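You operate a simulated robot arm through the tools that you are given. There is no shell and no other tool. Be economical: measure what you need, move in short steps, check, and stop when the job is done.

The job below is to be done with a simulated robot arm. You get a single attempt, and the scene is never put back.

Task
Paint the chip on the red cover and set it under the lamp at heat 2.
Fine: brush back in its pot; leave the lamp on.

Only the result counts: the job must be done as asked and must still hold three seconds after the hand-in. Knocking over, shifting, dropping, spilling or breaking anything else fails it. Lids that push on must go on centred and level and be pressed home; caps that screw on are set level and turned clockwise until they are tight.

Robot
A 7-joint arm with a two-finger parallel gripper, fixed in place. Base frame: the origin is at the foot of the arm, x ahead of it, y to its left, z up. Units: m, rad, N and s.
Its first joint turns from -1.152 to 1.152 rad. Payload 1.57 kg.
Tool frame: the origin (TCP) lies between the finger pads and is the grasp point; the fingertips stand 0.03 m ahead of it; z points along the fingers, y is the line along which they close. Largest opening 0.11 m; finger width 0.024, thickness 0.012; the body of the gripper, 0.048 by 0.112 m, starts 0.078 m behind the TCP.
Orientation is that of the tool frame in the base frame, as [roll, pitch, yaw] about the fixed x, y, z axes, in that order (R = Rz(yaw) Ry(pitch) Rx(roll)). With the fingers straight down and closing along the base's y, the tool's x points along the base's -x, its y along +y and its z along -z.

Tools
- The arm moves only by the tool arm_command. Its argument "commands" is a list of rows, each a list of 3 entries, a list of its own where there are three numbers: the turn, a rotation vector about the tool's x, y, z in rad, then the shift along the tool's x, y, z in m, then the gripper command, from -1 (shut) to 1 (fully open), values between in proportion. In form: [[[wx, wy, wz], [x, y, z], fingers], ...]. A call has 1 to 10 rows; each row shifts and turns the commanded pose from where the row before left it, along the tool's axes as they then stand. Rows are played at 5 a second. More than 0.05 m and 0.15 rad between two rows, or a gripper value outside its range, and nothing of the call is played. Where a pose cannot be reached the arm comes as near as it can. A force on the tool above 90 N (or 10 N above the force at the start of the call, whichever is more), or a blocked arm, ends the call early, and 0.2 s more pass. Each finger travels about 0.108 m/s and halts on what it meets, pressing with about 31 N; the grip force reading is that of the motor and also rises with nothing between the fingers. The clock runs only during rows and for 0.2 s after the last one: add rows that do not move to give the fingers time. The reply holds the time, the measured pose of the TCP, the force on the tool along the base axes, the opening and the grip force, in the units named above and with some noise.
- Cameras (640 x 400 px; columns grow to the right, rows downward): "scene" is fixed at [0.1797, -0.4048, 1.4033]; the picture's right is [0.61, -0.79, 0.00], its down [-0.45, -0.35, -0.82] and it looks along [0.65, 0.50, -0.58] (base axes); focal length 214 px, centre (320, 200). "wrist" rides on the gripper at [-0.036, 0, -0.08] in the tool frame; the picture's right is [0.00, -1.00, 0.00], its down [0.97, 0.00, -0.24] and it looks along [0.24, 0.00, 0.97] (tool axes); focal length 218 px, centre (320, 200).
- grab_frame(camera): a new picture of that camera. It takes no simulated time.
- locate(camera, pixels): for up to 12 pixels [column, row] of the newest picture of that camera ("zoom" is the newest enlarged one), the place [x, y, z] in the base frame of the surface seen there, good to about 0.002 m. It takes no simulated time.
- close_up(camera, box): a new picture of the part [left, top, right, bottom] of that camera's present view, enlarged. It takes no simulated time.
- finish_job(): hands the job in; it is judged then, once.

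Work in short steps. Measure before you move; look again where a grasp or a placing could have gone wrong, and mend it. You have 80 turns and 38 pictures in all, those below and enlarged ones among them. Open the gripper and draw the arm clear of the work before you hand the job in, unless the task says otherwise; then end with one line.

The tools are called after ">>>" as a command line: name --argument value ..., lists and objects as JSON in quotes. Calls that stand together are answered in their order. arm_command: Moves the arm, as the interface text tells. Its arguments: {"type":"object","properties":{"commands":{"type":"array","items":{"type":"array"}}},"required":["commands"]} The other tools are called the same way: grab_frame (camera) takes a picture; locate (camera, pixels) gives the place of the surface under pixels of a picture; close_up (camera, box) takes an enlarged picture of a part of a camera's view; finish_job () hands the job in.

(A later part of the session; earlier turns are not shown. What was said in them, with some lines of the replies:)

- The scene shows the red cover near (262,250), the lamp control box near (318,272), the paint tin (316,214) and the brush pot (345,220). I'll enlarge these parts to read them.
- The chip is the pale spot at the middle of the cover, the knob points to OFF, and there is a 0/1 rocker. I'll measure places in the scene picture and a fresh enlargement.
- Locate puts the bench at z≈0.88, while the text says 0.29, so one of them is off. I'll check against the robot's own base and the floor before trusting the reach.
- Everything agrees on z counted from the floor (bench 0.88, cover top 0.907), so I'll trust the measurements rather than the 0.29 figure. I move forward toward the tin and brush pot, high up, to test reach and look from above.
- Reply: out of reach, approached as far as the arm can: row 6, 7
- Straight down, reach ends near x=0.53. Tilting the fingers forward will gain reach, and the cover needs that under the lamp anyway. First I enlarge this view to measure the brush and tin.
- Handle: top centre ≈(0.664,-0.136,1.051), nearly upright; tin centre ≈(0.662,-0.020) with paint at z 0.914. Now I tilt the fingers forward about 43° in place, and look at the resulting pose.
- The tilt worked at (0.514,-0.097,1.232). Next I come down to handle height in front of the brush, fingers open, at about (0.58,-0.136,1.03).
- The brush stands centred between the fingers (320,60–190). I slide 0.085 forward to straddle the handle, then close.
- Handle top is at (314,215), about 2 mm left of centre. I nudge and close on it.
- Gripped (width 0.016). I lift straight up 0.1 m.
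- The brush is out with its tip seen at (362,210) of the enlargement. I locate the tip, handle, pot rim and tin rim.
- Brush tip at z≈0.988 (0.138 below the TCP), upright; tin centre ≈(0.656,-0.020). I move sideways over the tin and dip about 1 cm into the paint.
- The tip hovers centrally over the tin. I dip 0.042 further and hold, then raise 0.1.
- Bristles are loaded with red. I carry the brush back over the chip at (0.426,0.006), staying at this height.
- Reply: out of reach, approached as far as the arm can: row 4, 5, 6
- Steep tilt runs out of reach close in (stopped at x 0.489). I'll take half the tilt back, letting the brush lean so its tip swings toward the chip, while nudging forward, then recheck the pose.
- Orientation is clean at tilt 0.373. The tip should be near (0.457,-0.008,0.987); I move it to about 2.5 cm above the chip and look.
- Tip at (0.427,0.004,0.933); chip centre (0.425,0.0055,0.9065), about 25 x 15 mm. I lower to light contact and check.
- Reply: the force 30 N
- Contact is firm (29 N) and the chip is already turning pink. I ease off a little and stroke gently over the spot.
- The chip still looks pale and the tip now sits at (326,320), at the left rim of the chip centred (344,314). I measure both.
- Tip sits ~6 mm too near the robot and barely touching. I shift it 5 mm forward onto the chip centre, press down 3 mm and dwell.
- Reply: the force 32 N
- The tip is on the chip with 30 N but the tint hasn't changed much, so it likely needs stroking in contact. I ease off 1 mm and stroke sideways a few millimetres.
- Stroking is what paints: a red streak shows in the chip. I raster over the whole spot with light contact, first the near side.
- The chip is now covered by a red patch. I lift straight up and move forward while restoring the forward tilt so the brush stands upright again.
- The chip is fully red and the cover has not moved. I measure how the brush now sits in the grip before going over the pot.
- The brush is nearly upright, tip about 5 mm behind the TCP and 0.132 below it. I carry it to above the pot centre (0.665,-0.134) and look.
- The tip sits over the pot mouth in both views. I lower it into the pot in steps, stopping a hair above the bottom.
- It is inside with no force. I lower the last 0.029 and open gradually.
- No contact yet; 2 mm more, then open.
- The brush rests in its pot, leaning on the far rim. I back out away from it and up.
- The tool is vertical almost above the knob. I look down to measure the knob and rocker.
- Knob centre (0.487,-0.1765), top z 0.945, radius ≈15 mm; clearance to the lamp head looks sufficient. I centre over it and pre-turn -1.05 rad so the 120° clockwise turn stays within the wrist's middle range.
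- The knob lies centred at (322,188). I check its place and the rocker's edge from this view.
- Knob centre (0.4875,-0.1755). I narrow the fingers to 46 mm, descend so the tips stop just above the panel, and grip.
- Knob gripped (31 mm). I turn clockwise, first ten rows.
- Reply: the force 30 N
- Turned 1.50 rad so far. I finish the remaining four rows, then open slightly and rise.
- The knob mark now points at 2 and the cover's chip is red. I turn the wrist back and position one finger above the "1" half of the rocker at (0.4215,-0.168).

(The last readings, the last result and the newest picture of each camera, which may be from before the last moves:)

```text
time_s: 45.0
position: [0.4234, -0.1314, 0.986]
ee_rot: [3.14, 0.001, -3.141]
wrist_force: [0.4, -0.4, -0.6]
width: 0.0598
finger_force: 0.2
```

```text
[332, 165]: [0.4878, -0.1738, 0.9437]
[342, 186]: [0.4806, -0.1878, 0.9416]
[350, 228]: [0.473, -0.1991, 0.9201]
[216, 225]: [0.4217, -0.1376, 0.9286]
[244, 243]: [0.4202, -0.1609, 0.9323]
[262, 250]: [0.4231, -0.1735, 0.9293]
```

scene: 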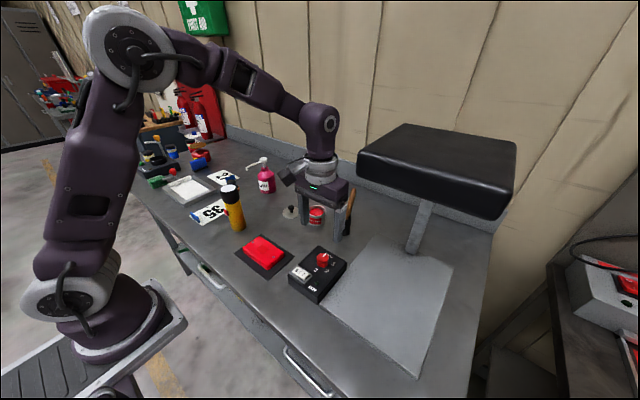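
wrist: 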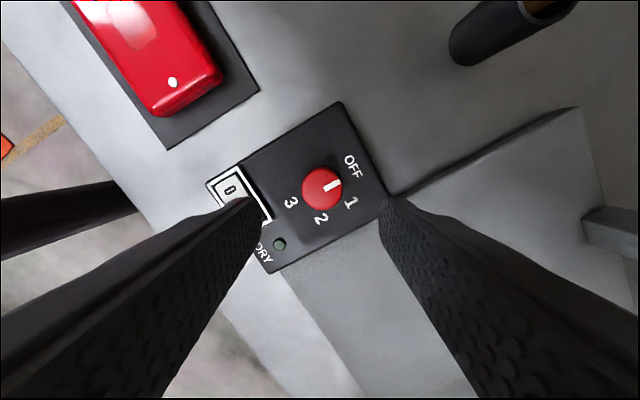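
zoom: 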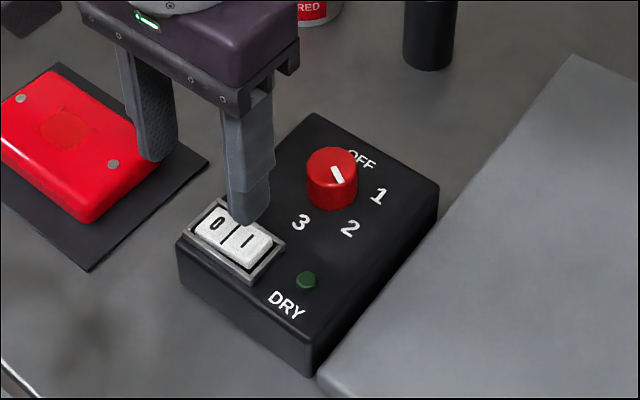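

The knob mark is at 117° (2 is at 120°). The finger hovers over "1"; I press down in small steps.

>>> arm_command --commands '[[[0, 0, 0], [0.002, -0.003, 0.018], 0.09], [[0, 0, 0], [0, 0, 0.004], 0.09], [[0, 0, 0], [0, 0, 0.003], 0.09], [[0, 0, 0], [0, 0, 0.003], 0.09], [[0, 0, 0], [0, 0, 0.002], 0.09], [[0, 0, 0], [0, 0, 0], 0.09]]'

```text
time_s: 46.4
position: [0.4201, -0.1354, 0.9597]
ee_rot: [-3.14, 0.002, -3.14]
wrist_force: [-0.3, 0.5, 0.0]
width: 0.0603
finger_force: 0.1
```

No contact yet at tip z≈0.928. I press a few mm further, watching the force.

>>> arm_command --commands '[[[0, 0, 0], [0, 0, 0.002], 0.09], [[0, 0, 0], [0, 0, 0.002], 0.09], [[0, 0, 0], [0, 0, 0.002], 0.09], [[0, 0, 0], [0, 0, 0], 0.09]]'

```text
time_s: 47.1
position: [0.4212, -0.136, 0.9575]
ee_rot: [-3.137, 0.006, 3.14]
wrist_force: [-10.9, 2.9, 32.0]
width: 0.0572
finger_force: 0.1
stopped in row 3: the force on the tool passed its limit (the readings are from after the stop); the commanded pose is now the measured one
```

It met resistance (over 30 N). I rise and look at the rocker and lamp light.

>>> arm_command --commands '[[[0, 0, 0], [0, 0, -0.02], 0.09], [[0, 0, 0], [0, 0, -0.035], 0.09], [[0, 0, 0], [0.0, 0.03, -0.035], 0.09], [[0, 0, 0], [0, 0.03, 0], 0.09]]'

>>> close_up --camera "scene" --box '[230, 120, 520, 310]'

```text
time_s: 48.1
position: [0.422, -0.0743, 1.0435]
ee_rot: [-3.138, 0.008, 3.139]
wrist_force: [1.1, 0.8, -0.5]
width: 0.0596
finger_force: 0.0
```

```text
2.11 times, centred on (375, 215) of scene
```

zoom: 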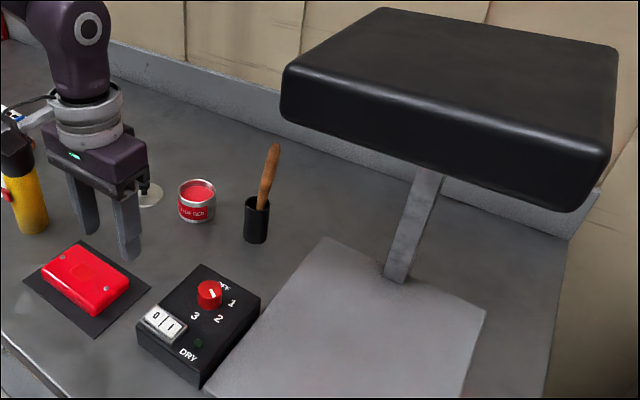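

The lamp seems still off. Without spending a picture, I check the rocker halves' heights in this enlargement.

>>> locate --camera "zoom" --pixels '[[150, 312], [155, 316], [160, 320], [166, 324], [172, 328], [178, 331], [198, 343], [182, 322], [145, 318], [165, 340]]'

```text
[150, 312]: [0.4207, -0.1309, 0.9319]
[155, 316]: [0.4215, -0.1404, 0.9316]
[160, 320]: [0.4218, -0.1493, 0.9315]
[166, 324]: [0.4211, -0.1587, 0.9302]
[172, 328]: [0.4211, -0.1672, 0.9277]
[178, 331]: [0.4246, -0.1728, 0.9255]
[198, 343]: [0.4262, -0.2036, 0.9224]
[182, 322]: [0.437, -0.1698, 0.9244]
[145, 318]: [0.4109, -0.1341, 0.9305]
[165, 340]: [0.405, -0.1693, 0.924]
```

The "1" half now sits lower (0.926) than "0" (0.932), so the rocker has flipped; the small light probably signals DRY later. Next the cover: I turn the wrist 90° so the fingers close across its narrow side.

>>> arm_command --commands '[[[0, 0, -0.15], [0, 0, -0.005], 0.82], [[0, 0, -0.15], [0, 0, -0.005], 0.82], [[0, 0, -0.15], [0, 0, 0], 0.82], [[0, 0, -0.15], [0, 0, 0], 0.82], [[0, 0, -0.15], [0, 0, 0], 0.82], [[0, 0, -0.15], [0, 0, 0], 0.82], [[0, 0, -0.15], [0, 0, 0], 0.82], [[0, 0, -0.15], [0, 0, 0], 0.82], [[0, 0, -0.15], [0, 0, 0], 0.82], [[0, 0, -0.15], [0, 0, 0], 0.82]]'

>>> arm_command --commands '[[[0, 0, -0.0708], [0, 0, 0], 0.82], [[0, -0.15, 0], [0, 0, 0], 0.82], [[0, -0.15, 0], [0, 0, 0], 0.82], [[0, -0.15, 0], [0, 0, 0], 0.82], [[0, -0.15, 0], [0, 0, 0], 0.82], [[0, -0.15, 0], [0, 0, 0], 0.82], [[0, 0, 0], [0, 0, 0], 0.82]]'

```text
time_s: 50.3
position: [0.4212, -0.0742, 1.0567]
ee_rot: [-3.134, -0.003, -1.64]
wrist_force: [-0.1, 0.1, -0.2]
width: 0.1002
finger_force: 0.0
```

```text
time_s: 51.9
position: [0.4214, -0.0768, 1.0567]
ee_rot: [-3.131, 0.747, -1.564]
wrist_force: [-0.5, -1.5, -0.4]
width: 0.1
finger_force: 0.0
```

Pose good with a tiny roll error, which I correct while moving to a hover 3–4 cm above grasp height, then look.

>>> arm_command --commands '[[[-0.006, 0, 0.005], [0.0066, -0.0007, 0.0304], 0.82], [[0, 0, 0], [0.0066, -0.0006, 0.0304], 0.82], [[0, 0, 0], [0.0066, -0.0006, 0.0304], 0.82], [[0, 0, 0], [0.0066, -0.0006, 0.0304], 0.82], [[0, 0, 0], [0, 0, 0], 0.82]]'

>>> grab_frame --camera "wrist"

>>> locate --camera "wrist" --pixels '[[320, 200], [320, 250], [260, 250], [380, 250], [265, 230], [375, 230]]'

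```text
time_s: 53.1
position: [0.4233, -0.0157, 0.9512]
ee_rot: [3.139, 0.746, -1.573]
wrist_force: [0.0, -0.1, 0.5]
width: 0.1004
finger_force: 0.1
```

```text
5 pictures are left
```

wrist: 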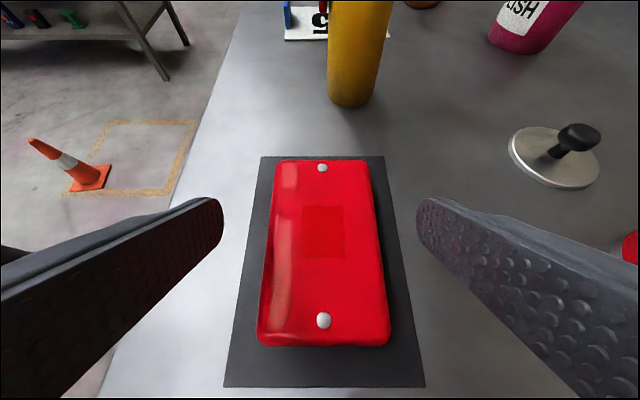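

```text
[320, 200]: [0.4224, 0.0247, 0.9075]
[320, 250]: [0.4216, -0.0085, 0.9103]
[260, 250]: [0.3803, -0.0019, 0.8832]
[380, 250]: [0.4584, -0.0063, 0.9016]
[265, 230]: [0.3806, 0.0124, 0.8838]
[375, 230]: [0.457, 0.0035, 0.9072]
```

The cover sits centred between the fingers. I descend to TCP z≈0.9145 and close on its long sides.

>>> arm_command --commands '[[[0, 0, 0], [0.0076, -0.0008, 0.0096], 0.82], [[0, 0, 0], [0.0076, 0, 0.0096], 0.82], [[0, 0, 0], [0.0076, 0, 0.0096], 0.82], [[0, 0, 0], [0, 0, 0], 0.82], [[0, 0, 0], [0, 0, 0], 0.4], [[0, 0, 0], [0, 0, 0], 0], [[0, 0, 0], [0, 0, 0], -0.4], [[0, 0, 0], [0, 0, 0], -0.4]]'

```text
time_s: 54.9
position: [0.4233, -0.0111, 0.9131]
ee_rot: [3.142, 0.746, -1.573]
wrist_force: [3.0, -2.5, 11.0]
width: 0.0714
finger_force: 30.9
```

Gripped at 71 mm. I lift 6 cm straight up and check.

>>> arm_command --commands '[[[0, 0, 0], [-0.0068, 0, -0.0073], -0.5], [[0, 0, 0], [-0.0136, 0, -0.0146], -0.5], [[0, 0, 0], [-0.0136, 0, -0.0146], -0.5], [[0, 0, 0], [-0.0068, 0, -0.0073], -0.5], [[0, 0, 0], [0, 0, 0], -0.5]]'

>>> close_up --camera "scene" --box '[200, 160, 360, 310]'

```text
time_s: 56.1
position: [0.4235, -0.0103, 0.9744]
ee_rot: [3.14, 0.745, -1.571]
wrist_force: [0.3, -0.3, -1.1]
width: 0.0714
finger_force: 31.3
```

```text
2.67 times, centred on (280, 235) of scene
```

zoom: 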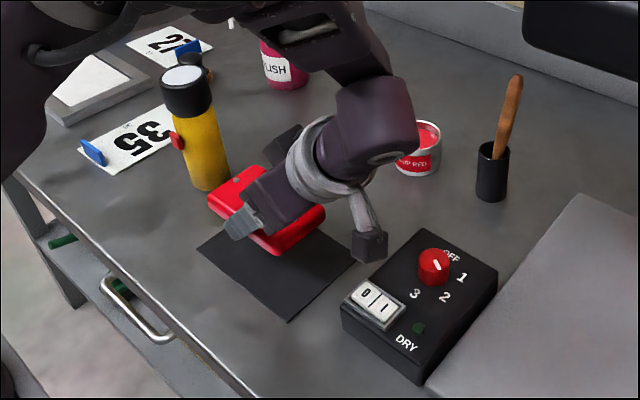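

The cover alone came up; the mat stayed. Now I raise further and swing toward the front of the lamp, turning the hand so its fingers will point forward.

>>> arm_command --commands '[[[0, 0, 0], [-0.0156, 0, -0.0169], -0.5], [[0, 0, 0], [-0.0156, 0, -0.0169], -0.5], [[0.1015, 0, 0.11], [0.0234, -0.0024, -0.0216], -0.5], [[0.1015, 0, 0.11], [0.0229, -0.0071, -0.0212], -0.5], [[0.1015, 0, 0.11], [0.0219, -0.0117, -0.0202], -0.5], [[0.1015, 0, 0.11], [0.0203, -0.016, -0.0188], -0.5], [[0.1015, 0, 0.11], [0.0184, -0.02, -0.0169], -0.5], [[0, 0, 0], [0, 0, 0], -0.5]]'

```text
time_s: 57.9
position: [0.4357, -0.1712, 1.0185]
ee_rot: [3.141, 0.746, -2.322]
wrist_force: [-0.1, -0.3, -1.3]
width: 0.0715
finger_force: 30.8
```

On course (0.436,-0.171,1.019) at half turn. I complete the turn while moving to y≈-0.35 in front of the lamp.

>>> arm_command --commands '[[[0.1015, 0, 0.11], [0.0163, -0.0232, -0.0151], -0.5], [[0.1015, 0, 0.11], [0.0136, -0.0263, -0.0125], -0.5], [[0.1015, 0, 0.11], [0.0106, -0.0287, -0.0097], -0.5], [[0.1015, 0, 0.11], [0.0073, -0.0306, -0.0067], -0.5], [[0.1015, 0, 0.11], [0.0038, -0.0317, -0.0035], -0.5], [[0.0475, 0, 0.0515], [0.0022, -0.02, -0.002], -0.5], [[0, 0, 0], [0, 0, 0], -0.5]]'

>>> grab_frame --camera "scene"

```text
time_s: 59.5
position: [0.4459, -0.3495, 1.0192]
ee_rot: [-3.141, 0.746, -3.142]
wrist_force: [-0.7, -0.2, -1.5]
width: 0.0716
finger_force: 31.2
```

```text
3 pictures are left
```

scene: 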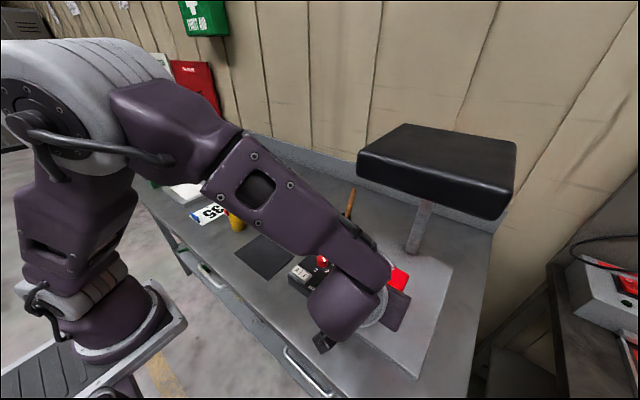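

The path is clear. I check the height of the grey plate, where earlier readings hinted it is about 1.5 cm thick.

>>> locate --camera "scene" --pixels '[[430, 270], [420, 290], [410, 340], [395, 335], [425, 320], [385, 245], [400, 278], [395, 303], [405, 285], [390, 322], [447, 270], [365, 160]]'

```text
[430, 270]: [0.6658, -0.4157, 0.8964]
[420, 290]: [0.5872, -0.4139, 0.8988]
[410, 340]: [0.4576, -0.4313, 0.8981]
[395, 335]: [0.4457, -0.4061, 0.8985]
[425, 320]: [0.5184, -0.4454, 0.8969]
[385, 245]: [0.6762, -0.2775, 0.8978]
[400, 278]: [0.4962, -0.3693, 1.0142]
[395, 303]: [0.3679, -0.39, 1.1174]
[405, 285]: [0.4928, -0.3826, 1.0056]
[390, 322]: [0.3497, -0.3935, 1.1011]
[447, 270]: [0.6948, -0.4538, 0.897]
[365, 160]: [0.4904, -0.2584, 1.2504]
```

Plate top is z≈0.8975, so the set-down TCP height is about 0.928. I go down to 0.96 and forward under the lamp.

>>> arm_command --commands '[[[0, 0, 0], [0.02, 0, 0.0217], -0.5], [[0, 0, 0], [0.02, 0, 0.0217], -0.5], [[0, 0, 0], [-0.0185, 0, 0.0171], -0.5], [[0, 0, 0], [-0.0185, 0, 0.0171], -0.5], [[0, 0, 0], [-0.0185, 0, 0.0171], -0.5], [[0, 0, 0], [-0.0185, 0, 0.0171], -0.5], [[0, 0, 0], [-0.0185, 0, 0.0171], -0.5], [[0, 0, 0], [0, 0, 0], -0.5]]'

```text
time_s: 61.3
position: [0.5728, -0.3499, 0.9589]
ee_rot: [3.14, 0.743, -3.137]
wrist_force: [0.0, -0.4, -2.0]
width: 0.0711
finger_force: 31.3
```

In place at (0.573,-0.350,0.959). I lower in small steps to meet the plate.

>>> arm_command --commands '[[[0, 0, 0], [0.0081, 0, 0.0088], -0.5], [[0, 0, 0], [0.0081, 0, 0.0088], -0.5], [[0, 0, 0], [0.0014, 0, 0.0015], -0.5], [[0, 0, 0], [0.0014, 0, 0.0015], -0.5], [[0, 0, 0], [0, 0, 0], -0.5]]'

```text
time_s: 62.5
position: [0.5699, -0.3504, 0.9311]
ee_rot: [-3.14, 0.746, -3.141]
wrist_force: [-0.1, 0.0, -1.0]
width: 0.0716
finger_force: 30.9
```

>>> arm_command --commands '[[[0, 0, 0], [0.0008, 0, 0.0009], -0.5], [[0, 0, 0], [0.0007, 0, 0.0008], -0.5], [[0, 0, 0], [0, 0, 0], -0.5]]'

```text
time_s: 63.3
position: [0.5704, -0.3496, 0.9283]
ee_rot: [-3.141, 0.747, -3.137]
wrist_force: [0.3, 0.8, -2.6]
width: 0.0716
finger_force: 30.9
```

Still weight only (no written contact force); 1 mm more.

>>> arm_command --commands '[[[0, 0, 0], [0.0005, 0, 0.0006], -0.5], [[0, 0, 0], [0.0004, 0, 0.0004], -0.5], [[0, 0, 0], [0, 0, 0], -0.5]]'

```text
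time_s: 64.1
position: [0.5707, -0.3494, 0.9293]
ee_rot: [3.141, 0.747, -3.137]
wrist_force: [2.2, 0.0, 6.7]
width: 0.0713
finger_force: 31.2
```

Contact felt (+6.7 N). I open gently and wait, then look.

>>> arm_command --commands '[[[0, 0, 0], [0, 0, 0], 0.4], [[0, 0, 0], [0, 0, 0], 0.6], [[0, 0, 0], [0, 0, 0], 0.82], [[0, 0, 0], [0, 0, 0], 0.82], [[0, 0, 0], [0, 0, 0], 0.82]]'

>>> grab_frame --camera "wrist"

>>> locate --camera "wrist" --pixels '[[320, 200], [320, 240], [320, 280], [290, 240], [350, 240]]'

```text
time_s: 65.3
position: [0.5699, -0.3497, 0.9284]
ee_rot: [-3.14, 0.743, -3.138]
wrist_force: [-9.6, -8.9, 14.4]
width: 0.0918
finger_force: 0.0
```

```text
2 pictures are left
```

wrist: 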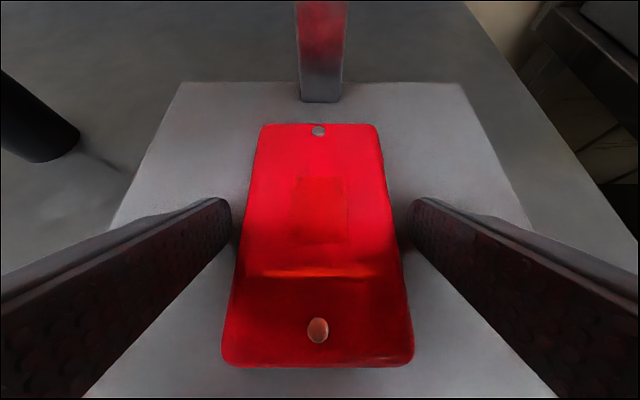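

```text
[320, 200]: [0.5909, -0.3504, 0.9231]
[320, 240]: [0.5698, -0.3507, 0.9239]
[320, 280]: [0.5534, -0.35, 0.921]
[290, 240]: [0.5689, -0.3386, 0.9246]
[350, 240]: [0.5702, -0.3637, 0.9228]
```

The cover lies flat, centred, with the lamp glowing red. A finger seems to drag on the plate (width 0.092), so I raise 3 mm, then open and retreat straight back along the tool axis.

>>> arm_command --commands '[[[0, 0, 0], [-0.001, 0, -0.0011], 0.82], [[0, 0, 0], [-0.001, 0, -0.0011], 0.82], [[0, 0, 0], [0, 0, 0], 0.82], [[0, 0, 0], [0, 0, 0], 0.82]]'

```text
time_s: 66.3
position: [0.5718, -0.3499, 0.9307]
ee_rot: [3.141, 0.744, -3.139]
wrist_force: [0.4, -0.2, -0.4]
width: 0.0999
finger_force: 0.1
```

Free now. I withdraw along the tool axis out from under the lamp.

>>> arm_command --commands '[[[0, 0, 0], [0, 0, -0.025], 0.82], [[0, 0, 0], [0, 0, -0.025], 0.82], [[0, 0, 0], [0.01, 0, -0.025], 0.82], [[0, 0, 0], [0.015, 0, -0.025], 0.82], [[0, 0, 0], [0.015, 0, -0.025], 0.82], [[0, 0, 0], [0.015, 0, -0.025], 0.82], [[0, 0, 0], [0, 0, 0], 0.82]]'

>>> close_up --camera "scene" --box '[220, 110, 540, 390]'

```text
time_s: 67.9
position: [0.4263, -0.3483, 1.0047]
ee_rot: [3.141, 0.744, -3.139]
wrist_force: [-0.1, 0.0, 0.4]
width: 0.1002
finger_force: 0.2
```

```text
1.43 times, centred on (380, 250) of scene
```

zoom: 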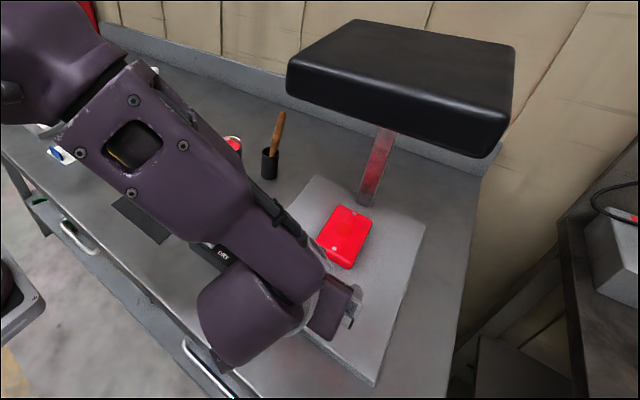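

Cover lies under the lit lamp and the brush is in its pot. I raise the arm a little clear and take the last look at the control box.

>>> arm_command --commands '[[[0, 0, 0], [-0.017, -0.02, -0.0184], 0.82], [[0, 0, 0], [-0.017, -0.02, -0.0184], 0.82], [[0, 0, 0], [-0.017, -0.02, -0.0184], 0.82], [[0, 0, 0], [0, 0, 0], 0.82], [[0, 0, 0], [0, 0, 0], 0.82]]'

>>> close_up --camera "scene" --box '[250, 160, 450, 310]'

```text
time_s: 69.1
position: [0.426, -0.4079, 1.0797]
ee_rot: [3.141, 0.746, -3.138]
wrist_force: [0.1, -0.5, 0.1]
width: 0.1002
finger_force: 0.0
```

```text
2.67 times, centred on (350, 235) of scene
```

zoom: 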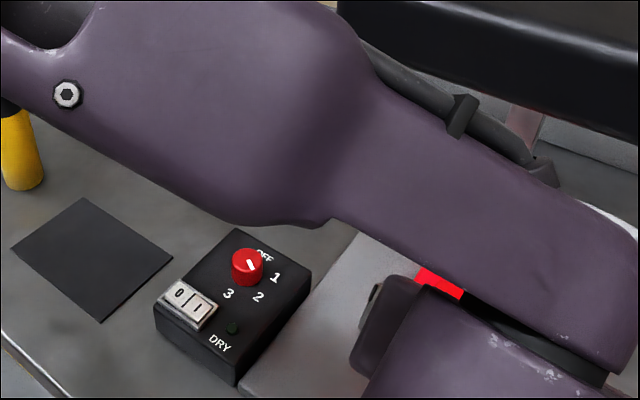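

The knob points at 2, the rocker is at 1 and the arm is clear of the work, so I hand the job in.

>>> finish_job

```text
The job is handed in.
```

The chip on the red cover is painted red, and the cover lies flat under the lamp, which is on at heat 2. The brush is back in its pot.
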